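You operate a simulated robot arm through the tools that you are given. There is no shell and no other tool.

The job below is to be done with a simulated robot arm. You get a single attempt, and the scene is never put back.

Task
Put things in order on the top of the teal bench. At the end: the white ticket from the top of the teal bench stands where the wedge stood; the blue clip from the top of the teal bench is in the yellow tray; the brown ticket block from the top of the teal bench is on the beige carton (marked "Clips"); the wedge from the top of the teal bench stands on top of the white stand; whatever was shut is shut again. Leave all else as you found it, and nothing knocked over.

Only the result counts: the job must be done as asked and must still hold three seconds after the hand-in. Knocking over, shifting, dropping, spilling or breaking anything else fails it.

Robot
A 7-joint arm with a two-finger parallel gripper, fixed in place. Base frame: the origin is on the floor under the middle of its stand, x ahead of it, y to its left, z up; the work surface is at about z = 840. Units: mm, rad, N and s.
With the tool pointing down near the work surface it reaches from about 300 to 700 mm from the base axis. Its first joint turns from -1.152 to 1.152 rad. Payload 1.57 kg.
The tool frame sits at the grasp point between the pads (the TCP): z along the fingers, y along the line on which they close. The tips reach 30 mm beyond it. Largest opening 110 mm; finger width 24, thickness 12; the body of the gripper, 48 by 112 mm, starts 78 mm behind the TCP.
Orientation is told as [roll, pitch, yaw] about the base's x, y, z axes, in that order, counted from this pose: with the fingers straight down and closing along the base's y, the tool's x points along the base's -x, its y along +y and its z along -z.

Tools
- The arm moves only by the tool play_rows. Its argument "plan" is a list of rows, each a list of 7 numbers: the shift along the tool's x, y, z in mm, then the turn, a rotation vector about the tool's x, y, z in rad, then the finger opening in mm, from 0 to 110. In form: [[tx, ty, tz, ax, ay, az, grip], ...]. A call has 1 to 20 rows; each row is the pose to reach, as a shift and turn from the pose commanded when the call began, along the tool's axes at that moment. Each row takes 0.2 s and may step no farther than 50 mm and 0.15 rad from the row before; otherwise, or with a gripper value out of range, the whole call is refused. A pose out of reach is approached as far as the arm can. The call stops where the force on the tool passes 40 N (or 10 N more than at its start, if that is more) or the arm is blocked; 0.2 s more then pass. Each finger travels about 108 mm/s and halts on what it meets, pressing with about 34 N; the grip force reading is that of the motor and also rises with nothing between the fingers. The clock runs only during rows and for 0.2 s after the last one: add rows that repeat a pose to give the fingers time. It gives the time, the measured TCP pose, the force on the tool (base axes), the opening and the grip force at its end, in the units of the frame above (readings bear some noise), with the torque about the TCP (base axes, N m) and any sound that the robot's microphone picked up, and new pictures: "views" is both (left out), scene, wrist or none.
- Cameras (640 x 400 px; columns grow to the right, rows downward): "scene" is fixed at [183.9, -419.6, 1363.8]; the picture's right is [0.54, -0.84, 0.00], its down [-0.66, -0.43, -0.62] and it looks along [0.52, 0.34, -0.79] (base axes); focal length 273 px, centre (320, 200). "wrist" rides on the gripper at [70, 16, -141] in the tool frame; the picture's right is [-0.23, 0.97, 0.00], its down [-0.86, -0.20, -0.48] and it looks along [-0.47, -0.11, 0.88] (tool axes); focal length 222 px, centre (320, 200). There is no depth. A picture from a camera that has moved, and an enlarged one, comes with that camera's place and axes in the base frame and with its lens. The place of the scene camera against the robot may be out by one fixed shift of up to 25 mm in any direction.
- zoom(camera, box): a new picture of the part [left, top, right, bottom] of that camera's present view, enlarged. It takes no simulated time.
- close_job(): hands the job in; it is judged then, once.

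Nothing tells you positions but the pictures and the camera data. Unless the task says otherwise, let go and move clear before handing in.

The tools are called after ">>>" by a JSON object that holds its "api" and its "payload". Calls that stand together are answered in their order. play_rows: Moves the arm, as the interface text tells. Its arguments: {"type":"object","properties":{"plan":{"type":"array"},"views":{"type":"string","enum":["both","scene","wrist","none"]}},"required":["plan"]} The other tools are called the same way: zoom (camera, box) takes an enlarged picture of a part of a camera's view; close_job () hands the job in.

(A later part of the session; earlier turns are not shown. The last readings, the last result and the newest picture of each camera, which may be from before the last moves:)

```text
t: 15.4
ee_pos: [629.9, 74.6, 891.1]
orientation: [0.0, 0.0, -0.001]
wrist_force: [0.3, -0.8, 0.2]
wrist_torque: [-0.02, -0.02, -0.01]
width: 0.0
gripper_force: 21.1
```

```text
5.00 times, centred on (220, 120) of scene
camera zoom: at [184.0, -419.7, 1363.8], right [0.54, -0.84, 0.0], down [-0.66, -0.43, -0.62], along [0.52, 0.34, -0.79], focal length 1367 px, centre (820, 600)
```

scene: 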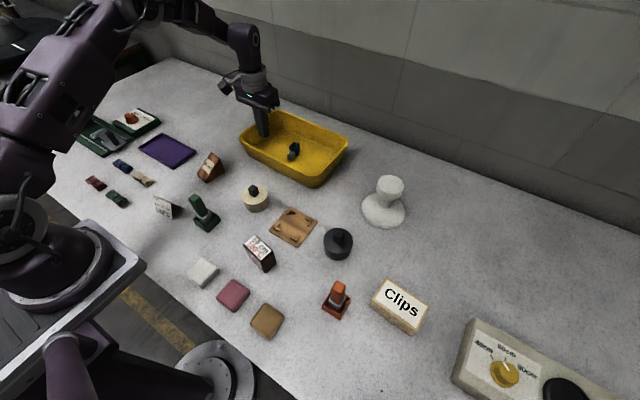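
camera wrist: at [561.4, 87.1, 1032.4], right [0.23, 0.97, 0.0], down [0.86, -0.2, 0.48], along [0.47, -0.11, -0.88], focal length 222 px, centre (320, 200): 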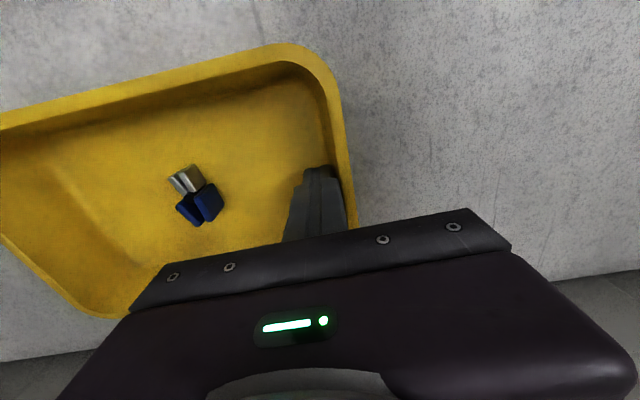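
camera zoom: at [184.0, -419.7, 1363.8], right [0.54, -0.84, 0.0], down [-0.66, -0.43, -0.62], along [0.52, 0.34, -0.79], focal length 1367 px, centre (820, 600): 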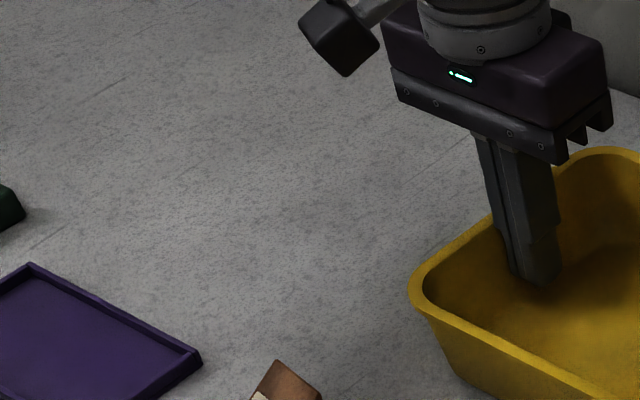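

Most of the shift is gone, with about 1.5 mm left. I'll do one last small push, then back off and lift out.

>>> {"api": "play_rows", "payload": {"plan": [[0, 1.4, 0, 0, 0, 0, 0], [0, 1.4, 0, 0, 0, 0, 0], [0, -8, 0, 0, 0, 0, 0], [0, -20, 0, 0, 0, 0, 0], [0, -20, -40, 0, 0, 0, 0], [0, -20, -80, 0, 0, 0, 0], [0, -20, -120, 0, 0, 0, 0]], "views": "both"}}

>>> {"api": "zoom", "payload": {"camera": "scene", "box": [190, 140, 270, 200]}}

>>> {"api": "zoom", "payload": {"camera": "scene", "box": [180, 140, 360, 260]}}

>>> {"api": "zoom", "payload": {"camera": "scene", "box": [170, 80, 270, 160]}}

```text
t: 17.0
ee_pos: [631.1, 54.0, 1011.0]
orientation: [0.0, 0.0, 0.001]
wrist_force: [-0.3, 0.4, -0.1]
wrist_torque: [-0.03, -0.03, -0.01]
width: 0.2
gripper_force: 21.6
camera wrist: at [561.4, 70.7, 1152.8], right [0.23, 0.97, 0.0], down [0.85, -0.2, 0.48], along [0.47, -0.11, -0.88], focal length 222 px, centre (320, 200)
```

scene: 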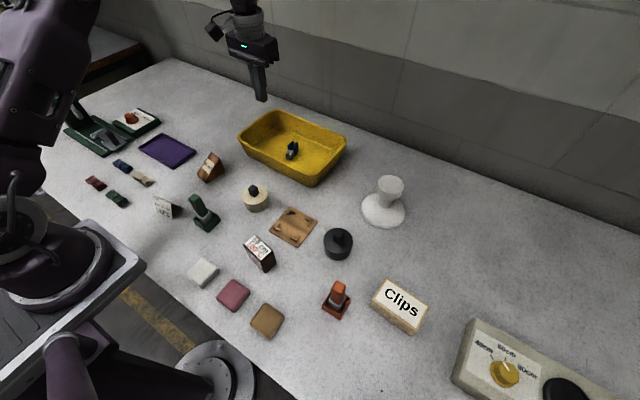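
wrist: 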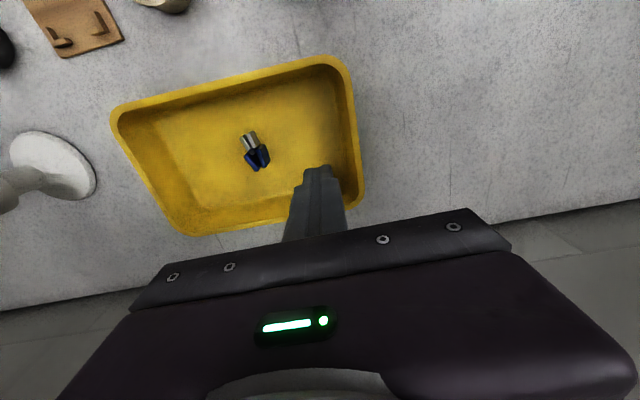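

```text
6.67 times, centred on (230, 170) of scene
camera zoom: at [183.9, -419.6, 1363.8], right [0.54, -0.84, 0.0], down [-0.66, -0.43, -0.62], along [0.52, 0.34, -0.79], focal length 1823 px, centre (920, 400)
```

zoom: 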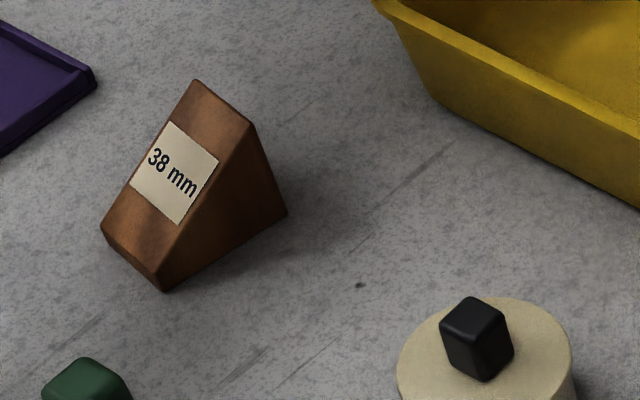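

```text
3.33 times, centred on (270, 200) of scene
camera zoom: at [183.9, -419.6, 1363.8], right [0.54, -0.84, 0.0], down [-0.66, -0.43, -0.62], along [0.52, 0.34, -0.79], focal length 912 px, centre (487, 200)
```

zoom: 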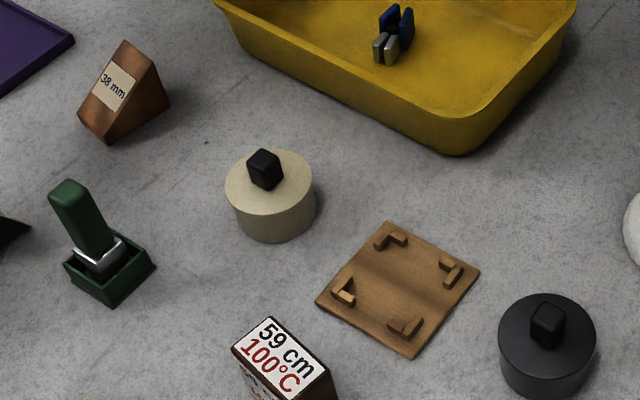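

```text
5.00 times, centred on (220, 120) of scene
camera zoom: at [183.9, -419.6, 1363.8], right [0.54, -0.84, 0.0], down [-0.66, -0.43, -0.62], along [0.52, 0.34, -0.79], focal length 1367 px, centre (820, 600)
```

zoom: 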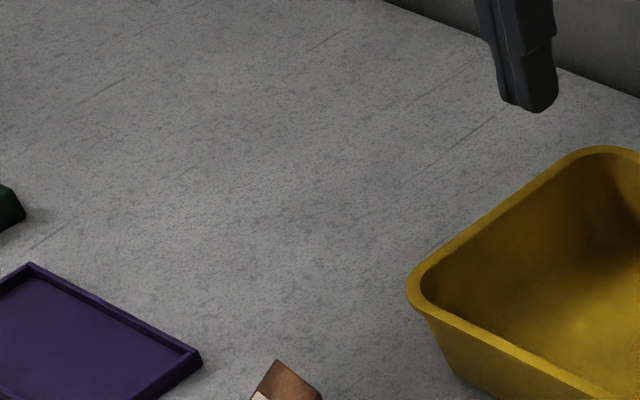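

The tray is back within about 1 mm of its original place, with the clip inside. Next is the wedge: I'll move above it with the tool turned to match its yaw (-0.19) and check.

>>> {"api": "play_rows", "payload": {"plan": [[38, 10.4, 4, 0, 0, 0.04, 20], [76, 20.8, 8, 0, 0, 0.08, 40], [114, 31.2, 12, 0, 0, 0.12, 60], [152, 41.6, 18, 0, 0, 0.16, 80], [190, 52, 32, 0, 0, 0.19, 80], [190, 52, 62, 0, 0, 0.19, 80], [190, 52, 62, 0, 0, 0.19, 80]], "views": "both"}}

>>> {"api": "zoom", "payload": {"camera": "wrist", "box": [240, 80, 400, 200]}}

```text
t: 18.6
ee_pos: [439.6, 106.7, 950.4]
orientation: [0.001, -0.001, -0.19]
wrist_force: [0.7, 0.0, -0.5]
wrist_torque: [0.0, -0.02, -0.02]
width: 79.9
gripper_force: 0.0
camera wrist: at [375.3, 135.9, 1090.8], right [0.41, 0.91, 0.0], down [0.8, -0.36, 0.48], along [0.44, -0.19, -0.88], focal length 222 px, centre (320, 200)
```

scene: 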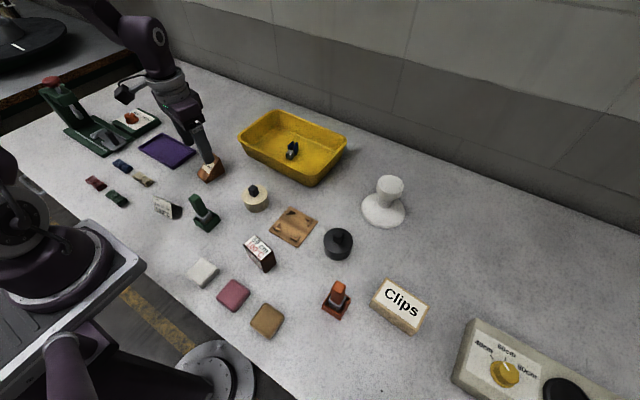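
wrist: 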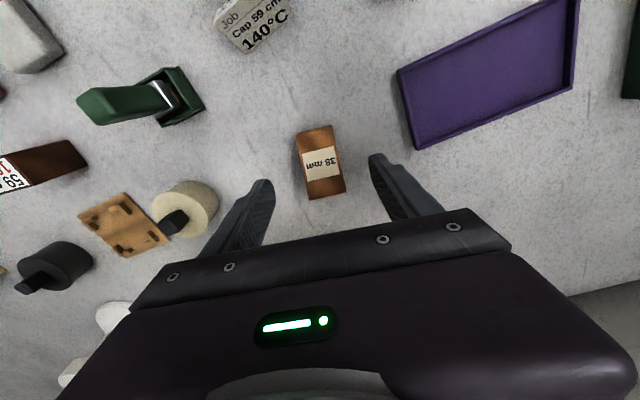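

```text
3.33 times, centred on (320, 140) of wrist
camera zoom: at [375.3, 135.9, 1090.8], right [0.41, 0.91, 0.0], down [0.8, -0.36, 0.48], along [0.44, -0.19, -0.88], focal length 740 px, centre (320, 400)
```

zoom: 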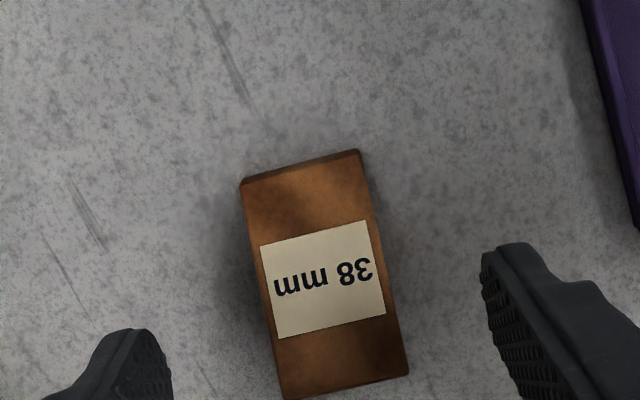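

The wedge is aligned with the tool: 40 mm wide and 58 mm deep, with its centre of mass about 15 mm toward its tall back. I'll descend with that offset and grip it.

>>> {"api": "play_rows", "payload": {"plan": [[-8, -0.5, 20, 0, 0, 0, 80], [-15, -0.7, 45, 0, 0, 0, 75], [-15, -0.7, 68, 0, 0, 0, 70], [-15, -0.7, 76, 0, 0, 0, 70], [-15, -0.7, 76, 0, 0, 0, 50], [-15, -0.7, 76, 0, 0, 0, 30], [-15, -0.7, 76, 0, 0, 0, 20], [-15, -0.7, 76, 0, 0, 0, 20]], "views": "both"}}

```text
t: 20.4
ee_pos: [455.0, 102.8, 872.4]
orientation: [0.001, -0.001, -0.191]
wrist_force: [-0.4, -0.5, -0.6]
wrist_torque: [-0.03, 0.0, 0.01]
width: 39.3
gripper_force: 33.7
camera wrist: at [390.1, 132.4, 1014.6], right [0.41, 0.91, 0.0], down [0.8, -0.36, 0.48], along [0.44, -0.19, -0.88], focal length 222 px, centre (320, 200)
```

scene: 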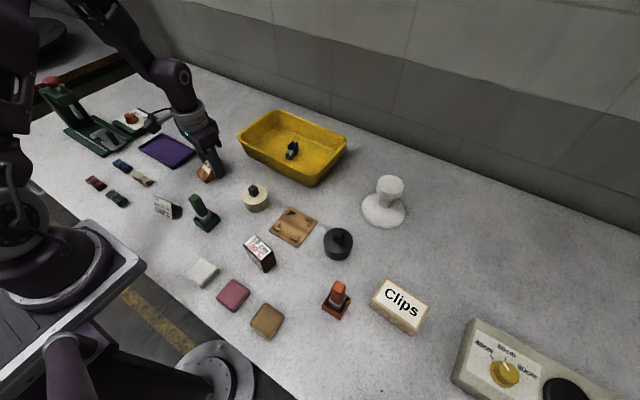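
wrist: 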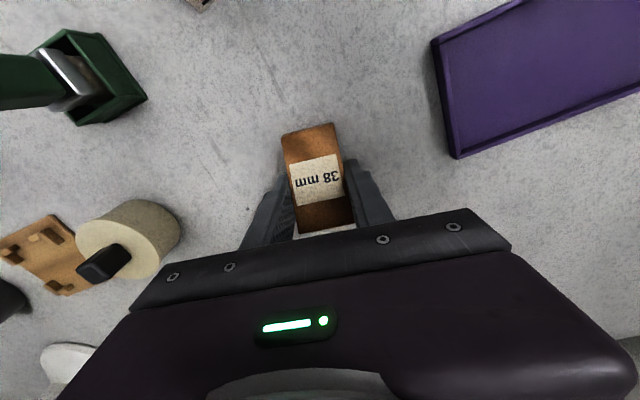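

I've gripped the wedge at 39.3 mm, and its original footprint centre is about (445.5, 104.3). I'll lift it and carry it toward the stand, stopping to the side for a good look at the stand top.

>>> {"api": "play_rows", "payload": {"plan": [[0, 0, -30, 0, 0, 0, 20], [0, 0, -70, 0, 0, 0, 20], [0, 0, -115, 0, 0, 0, 20], [-23.2, -34, -145, 0, 0, 0, 20], [-46.3, -68.1, -165, 0, 0, 0, 20], [-69.5, -102.2, -180, 0, 0, 0, 20], [-92.6, -136.2, -190, 0, 0, 0, 20], [-115.8, -170.3, -200, 0, 0, 0, 20], [-138.9, -204.3, -206, 0, 0, 0, 20], [-162, -238.4, -206, 0, 0, 0, 20], [-185.2, -272.4, -206, 0, 0, 0, 20], [-185.2, -272.4, -206, 0, 0, 0, 20]], "views": "both"}}

>>> {"api": "zoom", "payload": {"camera": "wrist", "box": [140, 80, 340, 230]}}

>>> {"api": "zoom", "payload": {"camera": "scene", "box": [350, 160, 430, 240]}}

```text
refused: row 4 steps farther than a row can; nothing moved
```

```text
2.67 times, centred on (240, 155) of wrist
camera zoom: at [390.1, 132.4, 1014.6], right [0.41, 0.91, 0.0], down [0.8, -0.36, 0.48], along [0.44, -0.19, -0.88], focal length 592 px, centre (533, 320)
```

zoom: 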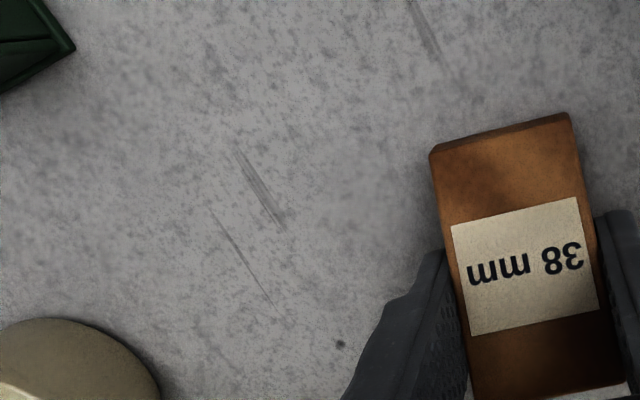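

```text
5.00 times, centred on (390, 200) of scene
camera zoom: at [184.0, -419.6, 1363.8], right [0.54, -0.84, 0.0], down [-0.66, -0.43, -0.62], along [0.52, 0.34, -0.79], focal length 1367 px, centre (-30, 200)
```

zoom: 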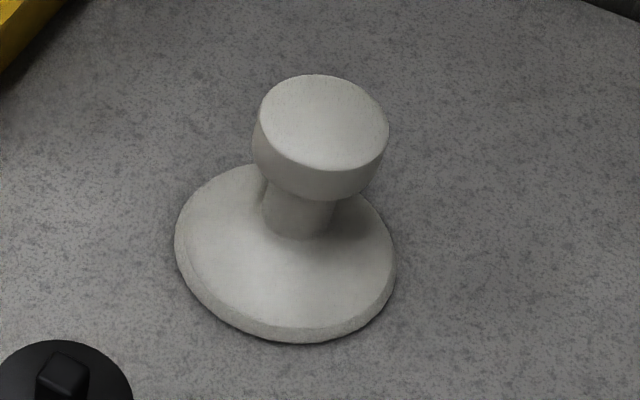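

One row's step was too large, so I'll send the same carry with smaller increments.

>>> {"api": "play_rows", "payload": {"plan": [[0, 0, -30, 0, 0, 0, 20], [0, 0, -70, 0, 0, 0, 20], [0, 0, -115, 0, 0, 0, 20], [0, 0, -150, 0, 0, 0, 20], [-23.2, -34, -165, 0, 0, 0, 20], [-46.3, -68.1, -180, 0, 0, 0, 20], [-69.5, -102.2, -190, 0, 0, 0, 20], [-92.6, -136.2, -198, 0, 0, 0, 20], [-115.8, -170.3, -206, 0, 0, 0, 20], [-138.9, -204.3, -206, 0, 0, 0, 20], [-162, -238.4, -206, 0, 0, 0, 20], [-185.2, -272.4, -206, 0, 0, 0, 20], [-185.2, -272.4, -206, 0, 0, 0, 20]], "views": "both"}}

>>> {"api": "zoom", "payload": {"camera": "wrist", "box": [140, 80, 340, 230]}}

```text
t: 23.2
ee_pos: [585.0, -200.8, 1077.9]
orientation: [-0.002, -0.001, -0.19]
wrist_force: [0.5, 1.0, 0.0]
wrist_torque: [0.02, -0.01, -0.01]
width: 39.1
gripper_force: 34.1
camera wrist: at [521.2, -170.8, 1219.9], right [0.41, 0.91, 0.0], down [0.8, -0.36, 0.48], along [0.44, -0.19, -0.88], focal length 222 px, centre (320, 200)
```

scene: 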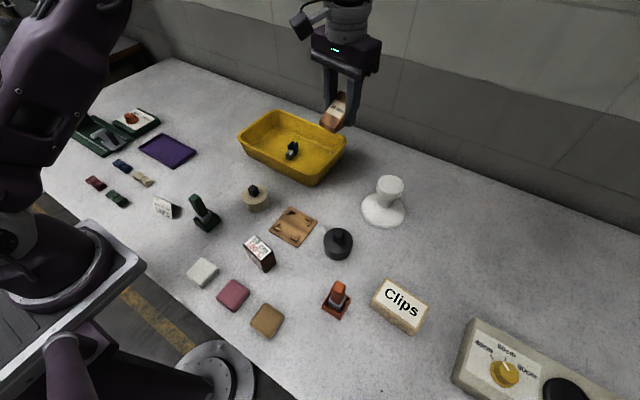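
wrist: 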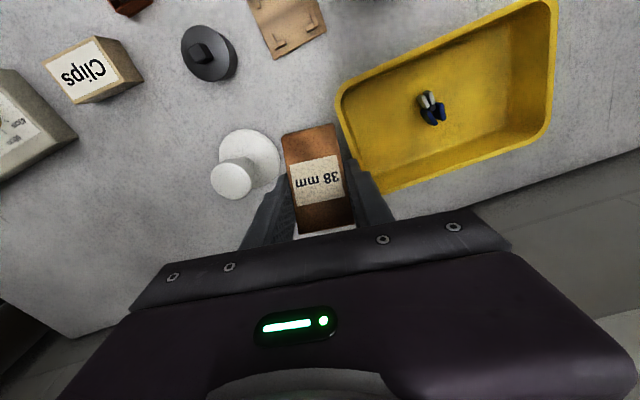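

```text
2.67 times, centred on (240, 155) of wrist
camera zoom: at [521.2, -170.8, 1219.9], right [0.41, 0.91, 0.0], down [0.8, -0.36, 0.48], along [0.44, -0.19, -0.88], focal length 592 px, centre (533, 320)
```

zoom: 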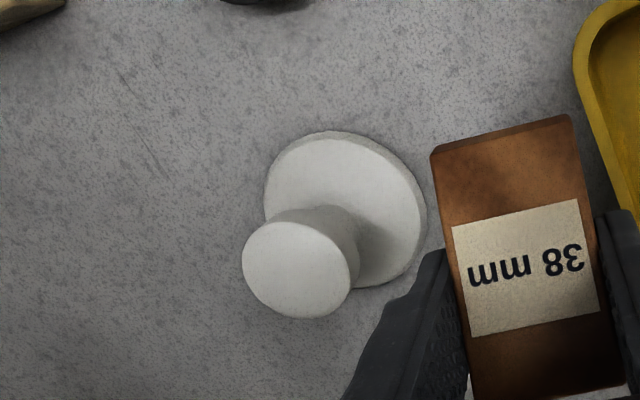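

The wedge is held firmly. The stand axis is near (582, -332) and its top is at about z 940. I'll get closer from the side to refine this.

>>> {"api": "play_rows", "payload": {"plan": [[-12, -23, 30, 0, 0, 0, 20], [-24.2, -46.3, 60, 0, 0, 0, 20], [-24.2, -46.3, 60, 0, 0, 0, 20]], "views": "both"}}

>>> {"api": "zoom", "payload": {"camera": "wrist", "box": [160, 80, 320, 240]}}

>>> {"api": "zoom", "payload": {"camera": "scene", "box": [310, 100, 450, 240]}}

```text
t: 24.0
ee_pos: [600.5, -250.1, 1019.0]
orientation: [0.0, 0.001, -0.189]
wrist_force: [-0.7, -0.4, -0.8]
wrist_torque: [-0.02, -0.02, 0.03]
width: 39.2
gripper_force: 34.0
camera wrist: at [535.9, -220.8, 1159.9], right [0.41, 0.91, 0.0], down [0.8, -0.36, 0.48], along [0.44, -0.19, -0.88], focal length 222 px, centre (320, 200)
```

scene: 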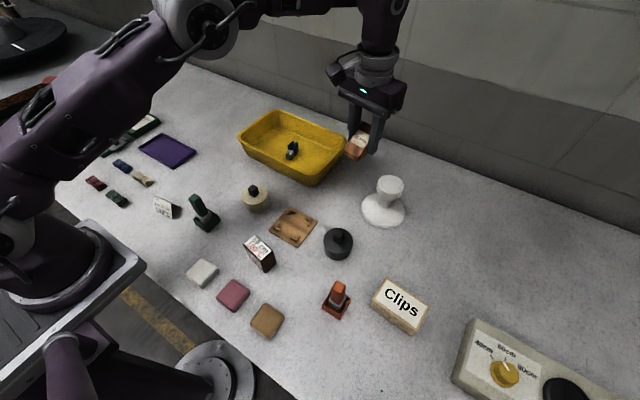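
wrist: 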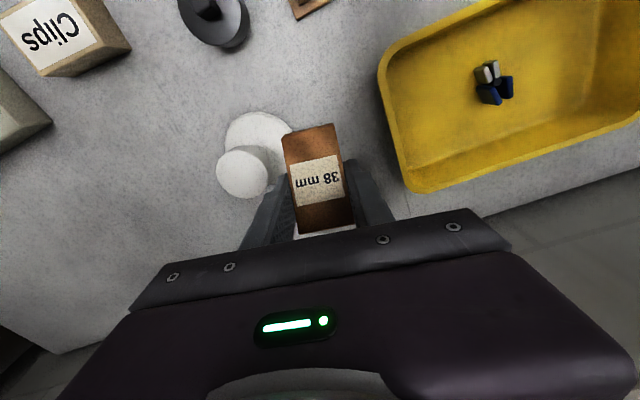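

```text
2.50 times, centred on (240, 160) of wrist
camera zoom: at [535.9, -220.8, 1159.9], right [0.41, 0.91, 0.0], down [0.8, -0.36, 0.48], along [0.44, -0.19, -0.88], focal length 555 px, centre (520, 300)
```

zoom: 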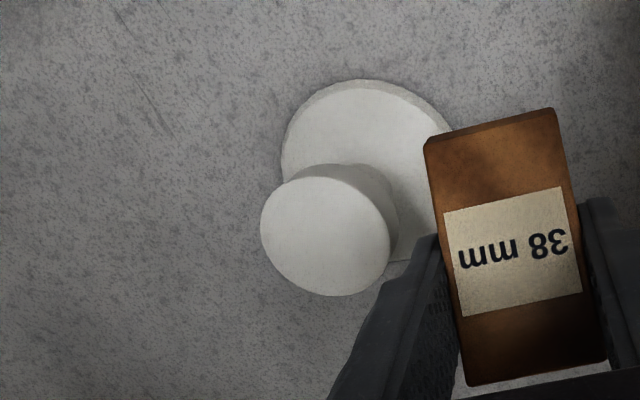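

```text
2.86 times, centred on (380, 170) of scene
camera zoom: at [183.9, -419.7, 1363.8], right [0.54, -0.84, 0.0], down [-0.66, -0.43, -0.62], along [0.52, 0.34, -0.79], focal length 781 px, centre (149, 286)
```

zoom: 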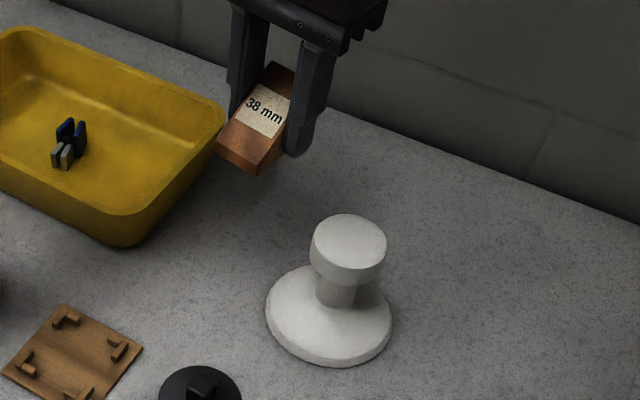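

The stand's top is centred at about (583, -332), with z about 940 and a diameter of about 56 mm. I'll move the wedge above it and lower to just above the surface.

>>> {"api": "play_rows", "payload": {"plan": [[-2.5, -42, 0, 0, 0, 0, 20], [-4.9, -83.6, 0, 0, 0, 0, 20], [-4.9, -83.6, 20, 0, 0, 0, 20], [-4.9, -83.6, 36, 0, 0, 0, 20], [-4.9, -83.6, 36, 0, 0, 0, 20]], "views": "both"}}

>>> {"api": "zoom", "payload": {"camera": "scene", "box": [340, 130, 440, 230]}}

>>> {"api": "zoom", "payload": {"camera": "wrist", "box": [220, 80, 420, 240]}}

```text
t: 25.2
ee_pos: [589.1, -333.1, 983.5]
orientation: [-0.002, -0.003, -0.19]
wrist_force: [1.3, 0.1, -0.8]
wrist_torque: [0.01, 0.02, 0.0]
width: 39.2
gripper_force: 34.3
out of reach, approached as far as the arm can: row 2, 3, 4
camera wrist: at [523.7, -303.0, 1124.4], right [0.41, 0.91, 0.0], down [0.8, -0.36, 0.48], along [0.44, -0.2, -0.88], focal length 222 px, centre (320, 200)
```

scene: 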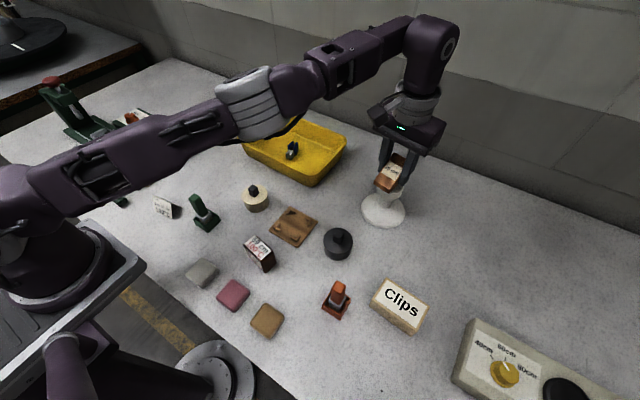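
wrist: 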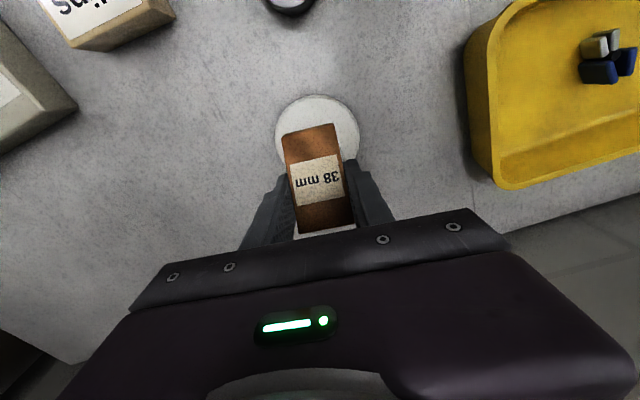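

```text
4.00 times, centred on (390, 180) of scene
camera zoom: at [183.9, -419.7, 1363.8], right [0.54, -0.84, 0.0], down [-0.66, -0.43, -0.62], along [0.52, 0.34, -0.79], focal length 1094 px, centre (40, 280)
```

zoom: 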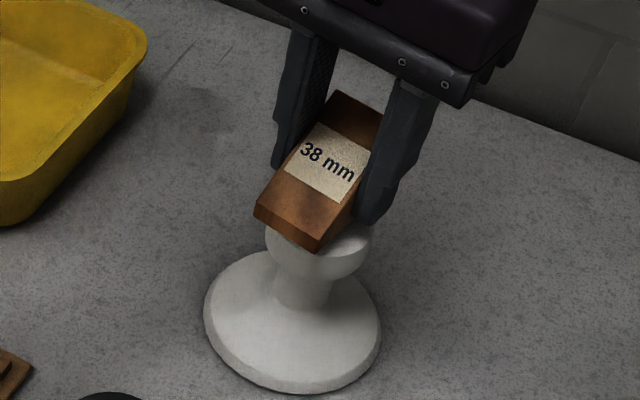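

```text
2.50 times, centred on (320, 160) of wrist
camera zoom: at [523.7, -303.0, 1124.4], right [0.41, 0.91, 0.0], down [0.8, -0.36, 0.48], along [0.44, -0.2, -0.88], focal length 555 px, centre (320, 300)
```

zoom: 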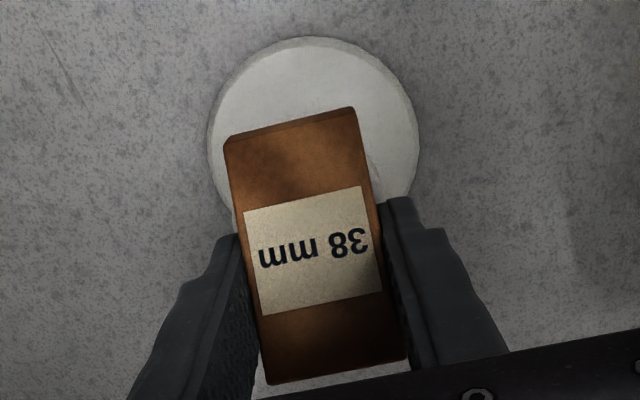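

The wedge hangs directly over the stand top. I'll creep down and watch for contact.

>>> {"api": "play_rows", "payload": {"plan": [[0, 0, 4, 0, 0, 0, 20], [0, 0, 6, 0, 0, 0, 20], [0, 0, 7, 0, 0, 0, 20], [0, 0, 8, 0, 0, 0, 20]], "views": "none"}}

>>> {"api": "zoom", "payload": {"camera": "scene", "box": [350, 140, 430, 220]}}

```text
t: 26.2
ee_pos: [589.5, -332.8, 974.8]
orientation: [-0.001, 0.0, -0.192]
wrist_force: [0.2, -0.5, -0.3]
wrist_torque: [-0.04, 0.0, -0.01]
width: 39.2
gripper_force: 34.1
```

```text
5.00 times, centred on (390, 180) of scene
camera zoom: at [184.0, -419.7, 1363.8], right [0.54, -0.84, 0.0], down [-0.66, -0.43, -0.62], along [0.52, 0.34, -0.79], focal length 1367 px, centre (-30, 300)
```

zoom: 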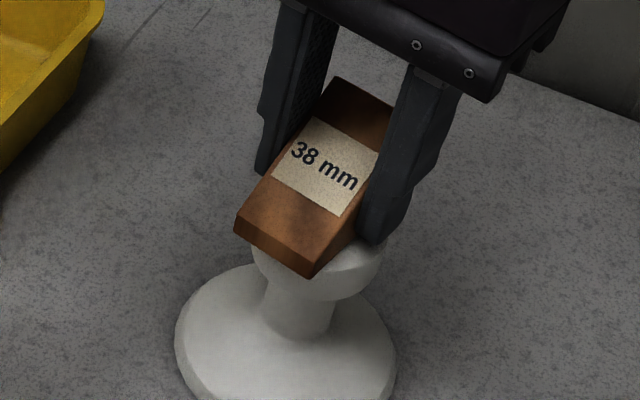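

There's no contact yet at 976, so I'll keep going in small steps.

>>> {"api": "play_rows", "payload": {"plan": [[0, 0, 1, 0, 0, 0, 20], [0, 0, 2, 0, 0, 0, 20]], "views": "none"}}

```text
t: 26.8
ee_pos: [588.3, -332.8, 972.5]
orientation: [-0.001, -0.001, -0.191]
wrist_force: [-0.2, 0.7, 5.4]
wrist_torque: [0.08, 0.02, 0.0]
width: 39.2
gripper_force: 33.7
```

Light contact (5 N) has registered, so the wedge rests on the stand. I'll ease off slightly, open the fingers gradually and check.

>>> {"api": "play_rows", "payload": {"plan": [[0, 0, -0.4, 0, 0, 0, 20], [0, 0, -0.4, 0, 0, 0, 36], [0, 0, -0.4, 0, 0, 0, 40], [0, 0, -0.4, 0, 0, 0, 44], [0, 0, -0.4, 0, 0, 0, 48], [0, 0, -0.4, 0, 0, 0, 52]], "views": "both"}}

>>> {"api": "zoom", "payload": {"camera": "scene", "box": [350, 140, 430, 220]}}

>>> {"api": "zoom", "payload": {"camera": "wrist", "box": [220, 80, 420, 240]}}

```text
t: 28.2
ee_pos: [589.2, -332.3, 973.2]
orientation: [0.001, 0.0, -0.19]
wrist_force: [-0.3, 0.1, 0.1]
wrist_torque: [0.0, 0.0, -0.02]
width: 51.8
gripper_force: 0.2
camera wrist: at [524.4, -303.0, 1114.8], right [0.41, 0.91, 0.0], down [0.8, -0.36, 0.48], along [0.44, -0.19, -0.88], focal length 222 px, centre (320, 200)
```

scene: 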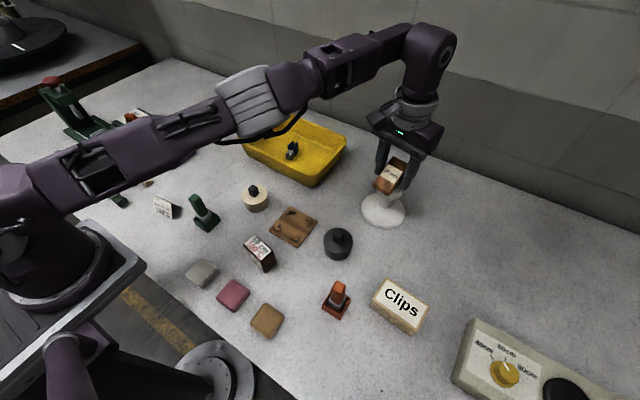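
wrist: 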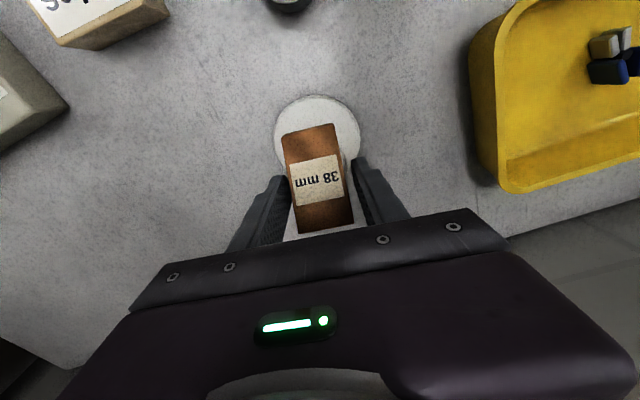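

```text
5.00 times, centred on (390, 180) of scene
camera zoom: at [183.9, -419.6, 1363.8], right [0.54, -0.84, 0.0], down [-0.66, -0.43, -0.62], along [0.52, 0.34, -0.79], focal length 1367 px, centre (-30, 300)
```

zoom: 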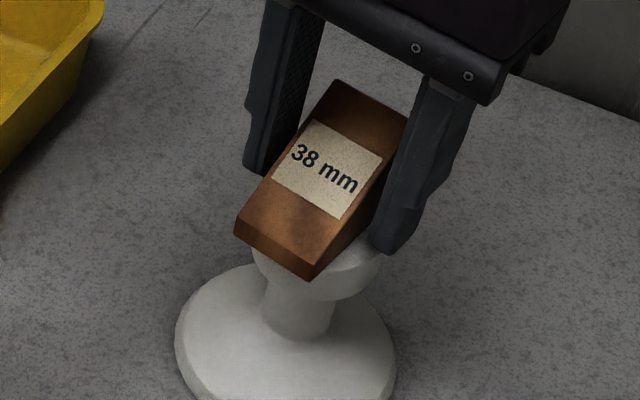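

```text
2.50 times, centred on (320, 160) of wrist
camera zoom: at [524.4, -303.0, 1114.8], right [0.41, 0.91, 0.0], down [0.8, -0.36, 0.48], along [0.44, -0.19, -0.88], focal length 555 px, centre (320, 300)
```

zoom: 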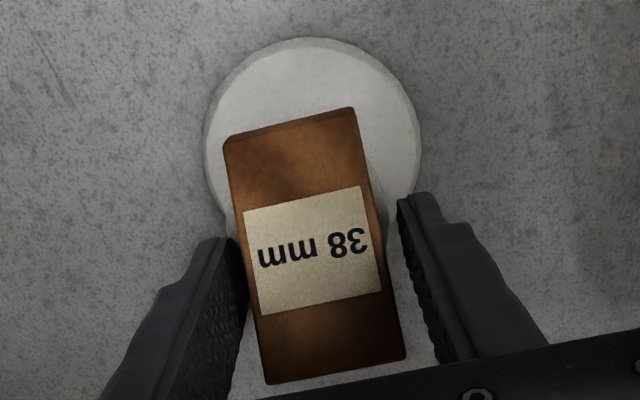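

The wedge stands on the stand by itself. I'll open wider and retract upward and slightly back toward the robot, keeping the fingers parallel to the wedge's sides.

>>> {"api": "play_rows", "payload": {"plan": [[0, 0, 0, 0, 0, 0, 62], [0, 0, 0, 0, 0, 0, 74], [4, 0, -12, 0, 0, 0, 76], [10, 0, -30, 0, 0, 0, 76], [18, 0, -50, 0, 0, 0, 76], [30, 0, -75, 0, 0, 0, 76], [50, 0, -95, 0, 0, 0, 76]], "views": "both"}}

>>> {"api": "zoom", "payload": {"camera": "scene", "box": [350, 140, 430, 240]}}

```text
t: 29.8
ee_pos: [540.3, -324.6, 1068.2]
orientation: [0.0, 0.0, -0.19]
wrist_force: [-0.1, -0.5, -1.1]
wrist_torque: [0.0, 0.02, 0.0]
width: 76.1
gripper_force: 0.0
camera wrist: at [475.3, -294.1, 1210.2], right [0.41, 0.91, 0.0], down [0.8, -0.36, 0.48], along [0.44, -0.19, -0.88], focal length 222 px, centre (320, 200)
```

scene: 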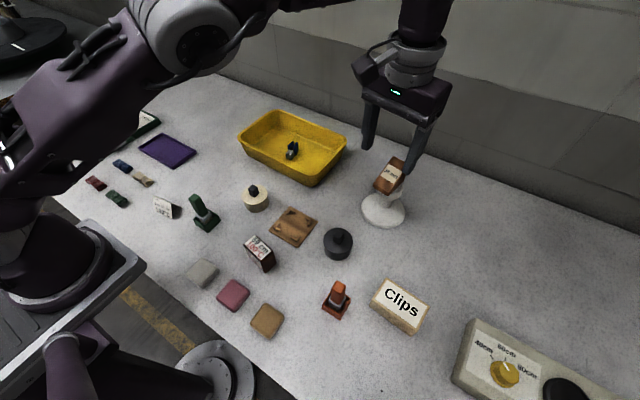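
wrist: 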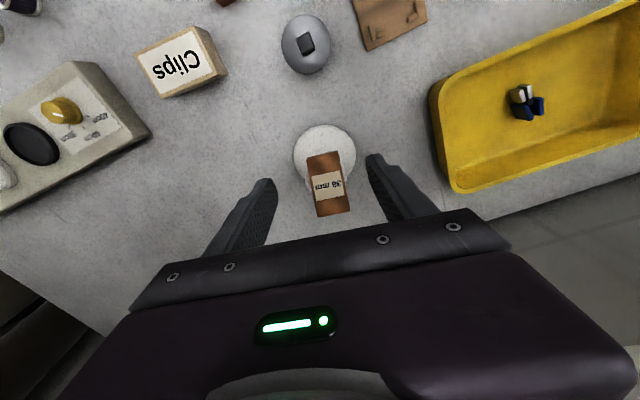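

```text
4.00 times, centred on (390, 190) of scene
camera zoom: at [183.9, -419.6, 1363.8], right [0.54, -0.84, 0.0], down [-0.66, -0.43, -0.62], along [0.52, 0.34, -0.79], focal length 1094 px, centre (40, 240)
```

zoom: 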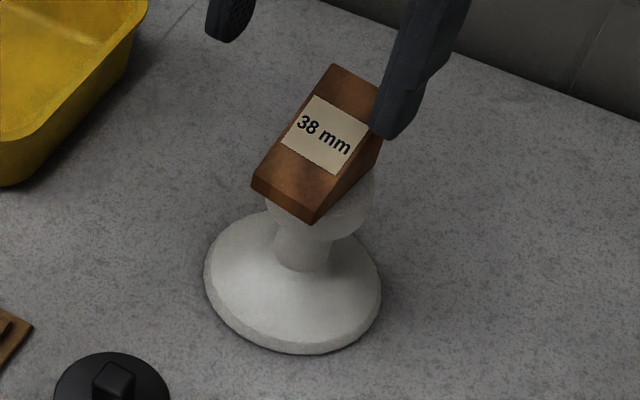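

The wedge is stable on the stand. While I'm here I'll zoom on the Clips carton to get its position and size.

>>> {"api": "zoom", "payload": {"camera": "wrist", "box": [120, 10, 250, 110]}}

>>> {"api": "zoom", "payload": {"camera": "scene", "box": [360, 270, 440, 340]}}

>>> {"api": "zoom", "payload": {"camera": "scene", "box": [235, 225, 285, 275]}}

```text
4.00 times, centred on (185, 60) of wrist
camera zoom: at [475.3, -294.1, 1210.2], right [0.41, 0.91, 0.0], down [0.8, -0.36, 0.48], along [0.44, -0.19, -0.88], focal length 888 px, centre (860, 760)
```

zoom: 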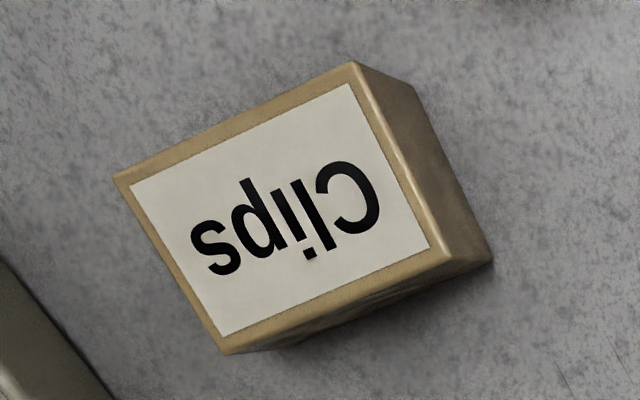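

```text
5.71 times, centred on (400, 305) of scene
camera zoom: at [183.9, -419.6, 1363.8], right [0.54, -0.84, 0.0], down [-0.66, -0.43, -0.62], along [0.52, 0.34, -0.79], focal length 1562 px, centre (-137, -400)
```

zoom: 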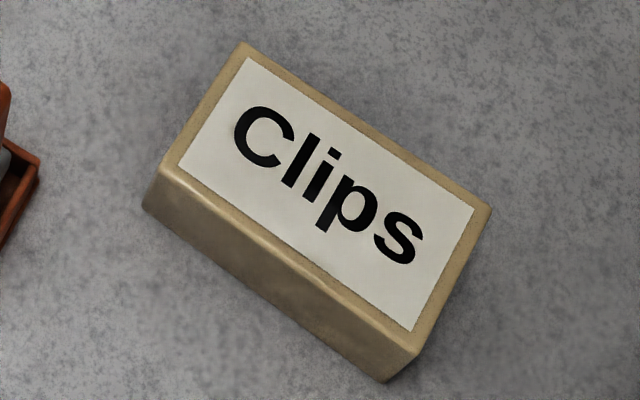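

```text
8.00 times, centred on (260, 250) of scene
camera zoom: at [183.9, -419.6, 1363.8], right [0.54, -0.84, 0.0], down [-0.66, -0.43, -0.62], along [0.52, 0.34, -0.79], focal length 2188 px, centre (800, -200)
```

zoom: 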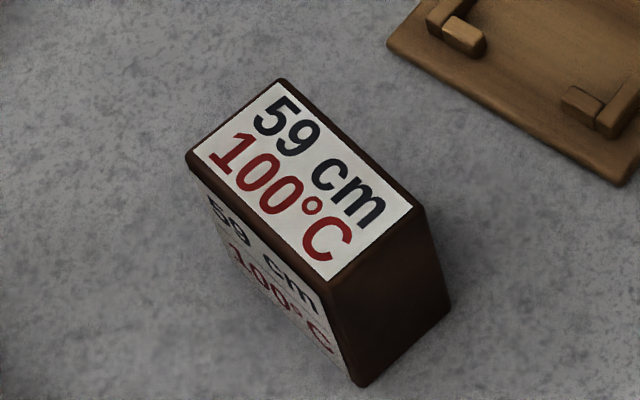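

The carton top is centred near (386.5, -454.5) at z about 880, with a yaw of about -0.1. Next I'll move above the white tent ticket, near (305, 109), to examine it.

>>> {"api": "play_rows", "payload": {"plan": [[24.7, 31.2, 0, 0, 0, 0, 76], [49.4, 62.4, 0, 0, 0, 0, 76], [74.1, 93.7, 5, 0, 0, -0.02, 76], [98.7, 124.9, 10, 0, 0, -0.04, 80], [123.4, 156.2, 15, 0, 0, -0.06, 80], [148.1, 187.4, 20, 0, 0, -0.08, 80], [172.8, 218.6, 26, 0, 0, -0.1, 80], [197.5, 249.9, 32, 0, 0, -0.12, 80], [222.2, 281.1, 40, 0, 0, -0.14, 80], [246.8, 312.3, 50, 0, 0, -0.16, 80], [271.5, 343.6, 60, 0, 0, -0.18, 80], [296.2, 374.8, 69, 0, 0, -0.19, 80], [296.2, 374.8, 69, 0, 0, -0.19, 80]], "views": "both"}}

>>> {"api": "zoom", "payload": {"camera": "wrist", "box": [240, 60, 400, 180]}}

>>> {"api": "zoom", "payload": {"camera": "scene", "box": [140, 180, 200, 230]}}

```text
t: 32.6
ee_pos: [319.1, 101.2, 999.3]
orientation: [0.0, -0.001, 0.001]
wrist_force: [0.3, -0.7, 0.2]
wrist_torque: [-0.02, -0.01, 0.03]
width: 80.0
gripper_force: 0.1
camera wrist: at [249.4, 117.4, 1141.3], right [0.23, 0.97, 0.0], down [0.86, -0.2, 0.48], along [0.47, -0.11, -0.88], focal length 222 px, centre (320, 200)
```

scene: 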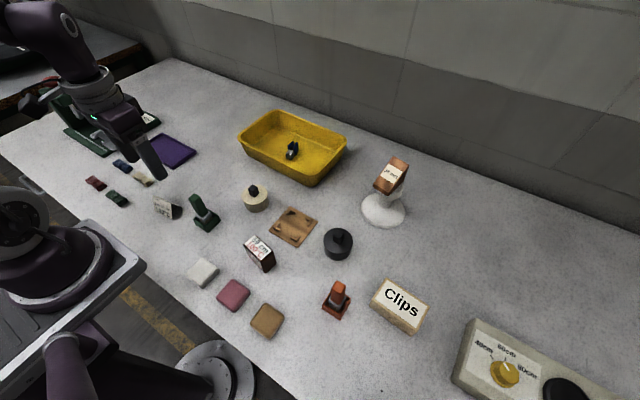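
wrist: 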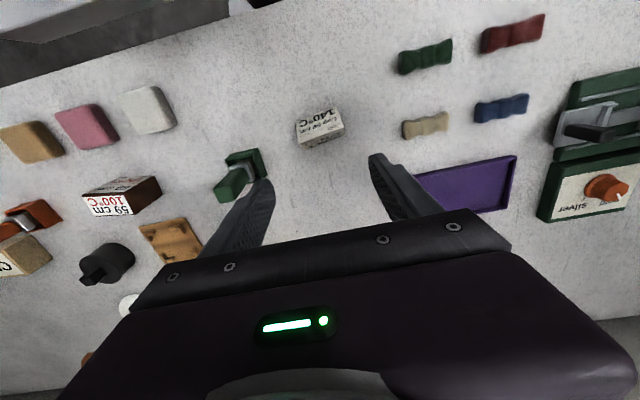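

```text
3.33 times, centred on (320, 120) of wrist
camera zoom: at [249.4, 117.4, 1141.3], right [0.23, 0.97, 0.0], down [0.86, -0.2, 0.48], along [0.47, -0.11, -0.88], focal length 740 px, centre (320, 467)
```

zoom: 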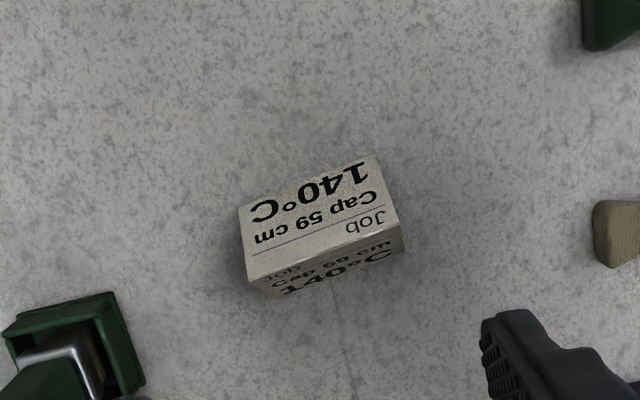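

```text
8.00 times, centred on (170, 205) of scene
camera zoom: at [183.9, -419.6, 1363.8], right [0.54, -0.84, 0.0], down [-0.66, -0.43, -0.62], along [0.52, 0.34, -0.79], focal length 2188 px, centre (1520, 160)
```

zoom: 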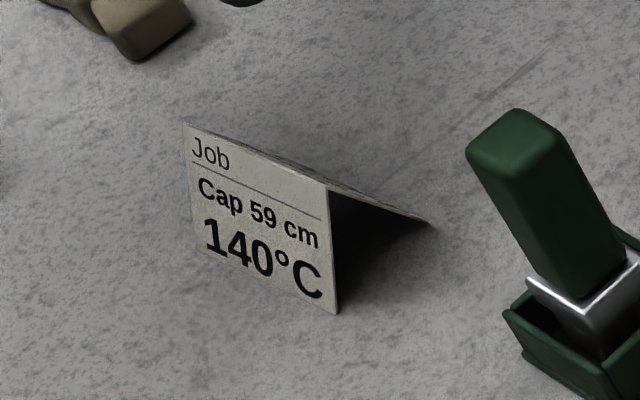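

The ticket is a tent card about 56 mm long, 38 mm deep and 40 mm high, centred at about (306, 104.5) with a yaw of about +0.11. I'll grip it by its two ends, so I'll align above it first.

>>> {"api": "play_rows", "payload": {"plan": [[7, 2, 20, 0, 0, -0.055, 80], [14, 4, 50, 0, 0, -0.11, 80], [14, 4, 75, 0, 0, -0.11, 80], [14, 4, 75, 0, 0, -0.11, 80]], "views": "both"}}

>>> {"api": "zoom", "payload": {"camera": "wrist", "box": [220, 80, 420, 230]}}

```text
t: 33.6
ee_pos: [305.6, 104.9, 924.8]
orientation: [-0.001, -0.001, 0.11]
wrist_force: [-0.2, -0.2, -0.1]
wrist_torque: [0.0, -0.02, -0.05]
width: 79.9
gripper_force: 0.1
camera wrist: at [235.6, 113.7, 1065.8], right [0.12, 0.99, 0.0], down [0.87, -0.1, 0.48], along [0.48, -0.06, -0.88], focal length 222 px, centre (320, 200)
```

scene: 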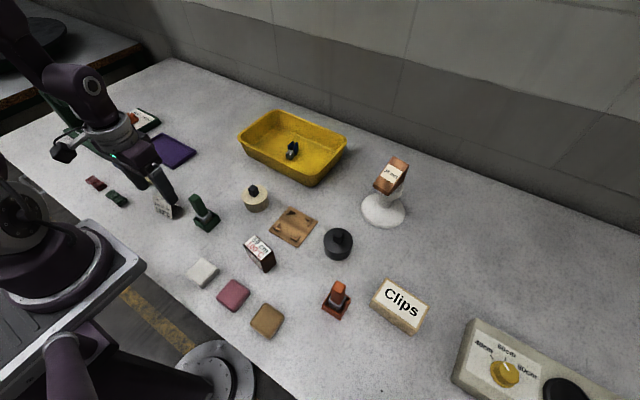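
wrist: 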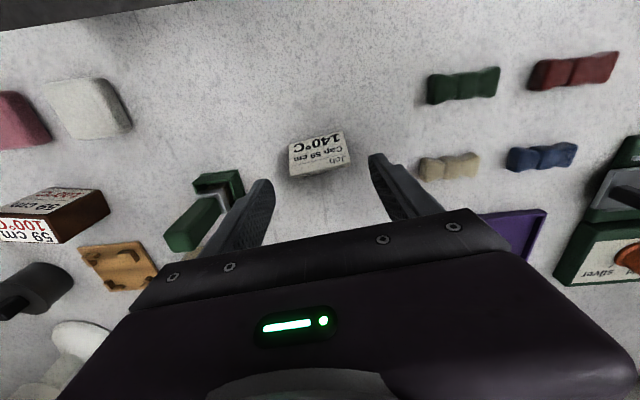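

```text
2.67 times, centred on (320, 155) of wrist
camera zoom: at [235.6, 113.7, 1065.8], right [0.12, 0.99, 0.0], down [0.87, -0.1, 0.48], along [0.48, -0.06, -0.88], focal length 592 px, centre (320, 320)
```

zoom: 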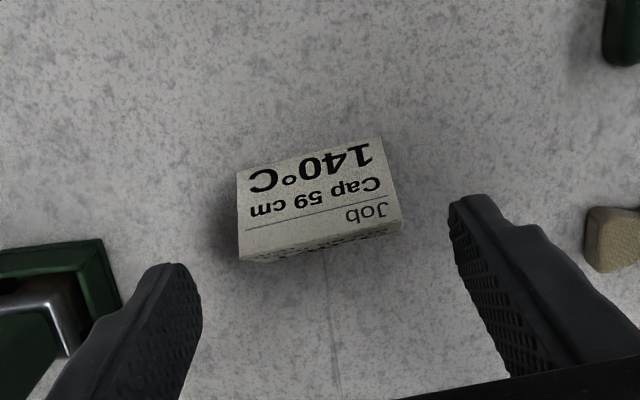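

The alignment is very good: the ends are at ±28 mm and the ridge is under the TCP. I'll descend and close on the ticket's ends.

>>> {"api": "play_rows", "payload": {"plan": [[1, 0, 25, 0, 0, 0, 80], [1, 0, 45, 0, 0, 0, 80], [1, 0, 52, 0, 0, 0, 80], [1, 0, 52, 0, 0, 0, 66], [1, 0, 52, 0, 0, 0, 56], [1, 0, 52, 0, 0, 0, 50], [1, 0, 52, 0, 0, 0, 50]], "views": "both"}}

>>> {"api": "zoom", "payload": {"camera": "wrist", "box": [220, 80, 420, 230]}}

```text
t: 35.2
ee_pos: [305.5, 105.7, 872.2]
orientation: [-0.001, 0.001, 0.109]
wrist_force: [1.2, 0.3, 0.7]
wrist_torque: [0.02, 0.0, -0.02]
width: 54.1
gripper_force: 33.6
camera wrist: at [234.6, 113.7, 1013.5], right [0.12, 0.99, 0.0], down [0.87, -0.1, 0.48], along [0.48, -0.06, -0.88], focal length 222 px, centre (320, 200)
```

scene: 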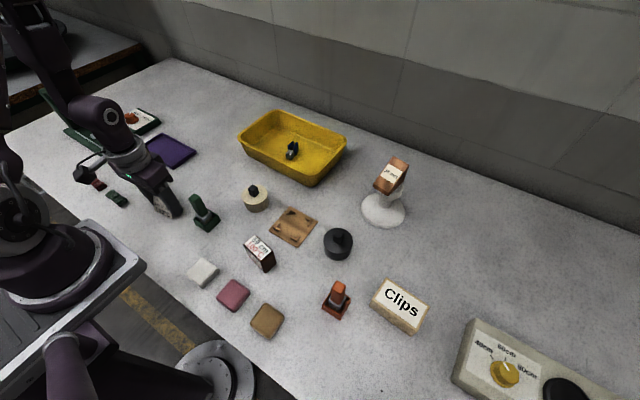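
wrist: 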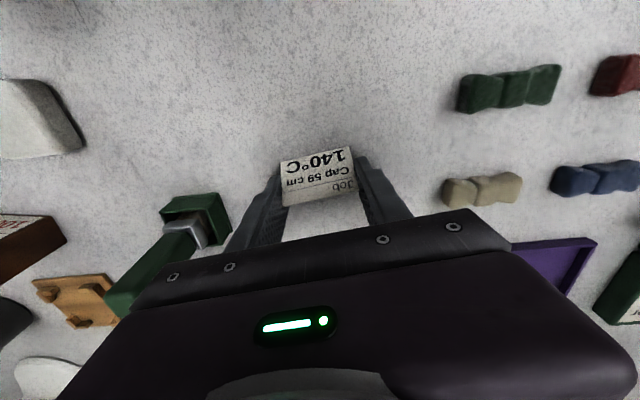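

```text
2.67 times, centred on (320, 155) of wrist
camera zoom: at [234.6, 113.7, 1013.5], right [0.12, 0.99, 0.0], down [0.87, -0.1, 0.48], along [0.48, -0.06, -0.88], focal length 592 px, centre (320, 320)
```

zoom: 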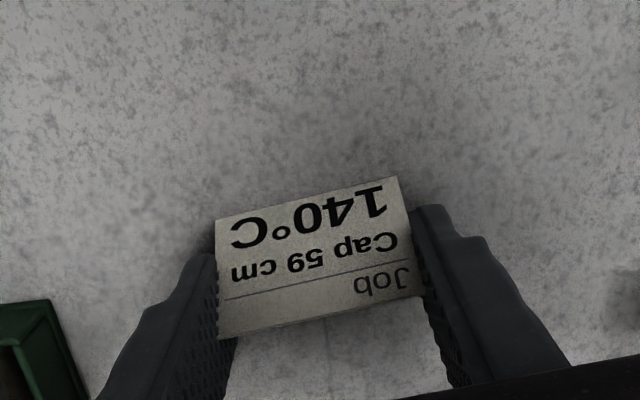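

I've gripped the ticket at 54.1 mm. I'll lift it and carry it over the wedge's old spot at (445.5, 104.3).

>>> {"api": "play_rows", "payload": {"plan": [[0, 0, -20, 0, 0, 0, 50], [0, 0, -50, 0, 0, 0, 50], [0, 0, -70, 0, 0, 0, 50], [-35, -3.9, -70, 0, 0, 0, 50], [-70, -7.8, -70, 0, 0, 0, 50], [-105, -11.6, -70, 0, 0, 0, 50], [-139.9, -15.5, -70, 0, 0, 0, 50], [-139.9, -15.5, -50, 0, 0, 0, 50], [-139.9, -15.5, -50, 0, 0, 0, 50]], "views": "both"}}

>>> {"api": "zoom", "payload": {"camera": "scene", "box": [170, 120, 270, 200]}}

>>> {"api": "zoom", "payload": {"camera": "wrist", "box": [220, 80, 420, 230]}}

```text
t: 37.2
ee_pos: [446.8, 104.6, 921.9]
orientation: [0.001, 0.001, 0.112]
wrist_force: [-0.1, 0.2, 0.1]
wrist_torque: [0.0, 0.0, 0.0]
width: 54.2
gripper_force: 34.0
camera wrist: at [375.6, 113.7, 1063.6], right [0.12, 0.99, 0.0], down [0.87, -0.1, 0.48], along [0.48, -0.06, -0.88], focal length 222 px, centre (320, 200)
```

scene: 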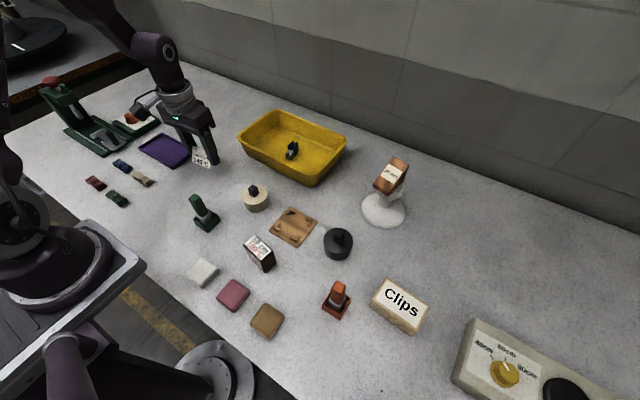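
wrist: 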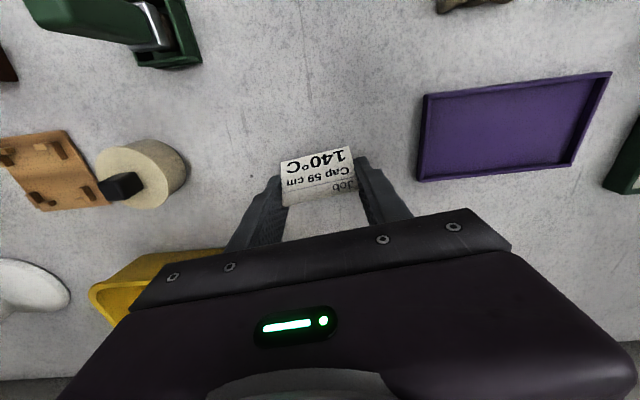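

```text
5.00 times, centred on (220, 160) of scene
camera zoom: at [184.0, -419.6, 1363.8], right [0.54, -0.84, 0.0], down [-0.66, -0.43, -0.62], along [0.52, 0.34, -0.79], focal length 1367 px, centre (820, 400)
```

zoom: 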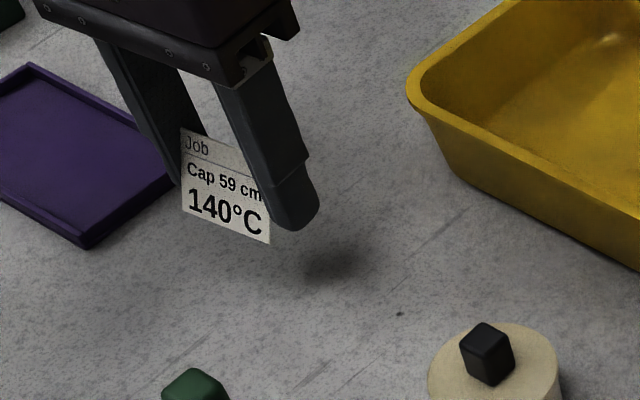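

```text
2.67 times, centred on (320, 155) of wrist
camera zoom: at [375.6, 113.7, 1063.6], right [0.12, 0.99, 0.0], down [0.87, -0.1, 0.48], along [0.48, -0.06, -0.88], focal length 592 px, centre (320, 320)
```

zoom: 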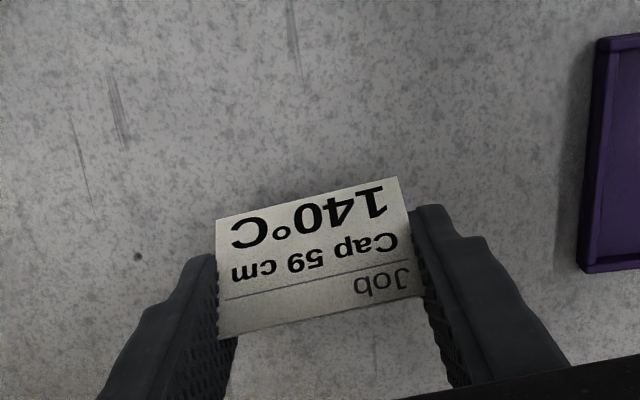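

The ticket sits straight in the grip. I'll lower it to just above the bench and check the force.

>>> {"api": "play_rows", "payload": {"plan": [[0, 0, 25, 0, 0, 0, 50], [0, 0, 42, 0, 0, 0, 50], [0, 0, 48, 0, 0, 0, 50], [0, 0, 49.5, 0, 0, 0, 50]], "views": "none"}}

```text
t: 38.2
ee_pos: [446.4, 105.2, 871.8]
orientation: [0.001, 0.0, 0.109]
wrist_force: [0.0, -0.2, 0.5]
wrist_torque: [-0.02, -0.01, 0.01]
width: 53.8
gripper_force: 34.1
```

>>> {"api": "play_rows", "payload": {"plan": [[0, 0, 0.5, 0, 0, 0, 50], [0, 0, 0.5, 0, 0, 0, 50]], "views": "none"}}

```text
t: 38.8
ee_pos: [447.2, 104.7, 871.5]
orientation: [0.0, 0.001, 0.111]
wrist_force: [-0.4, -0.7, -0.3]
wrist_torque: [0.0, -0.02, 0.0]
width: 54.2
gripper_force: 34.2
```

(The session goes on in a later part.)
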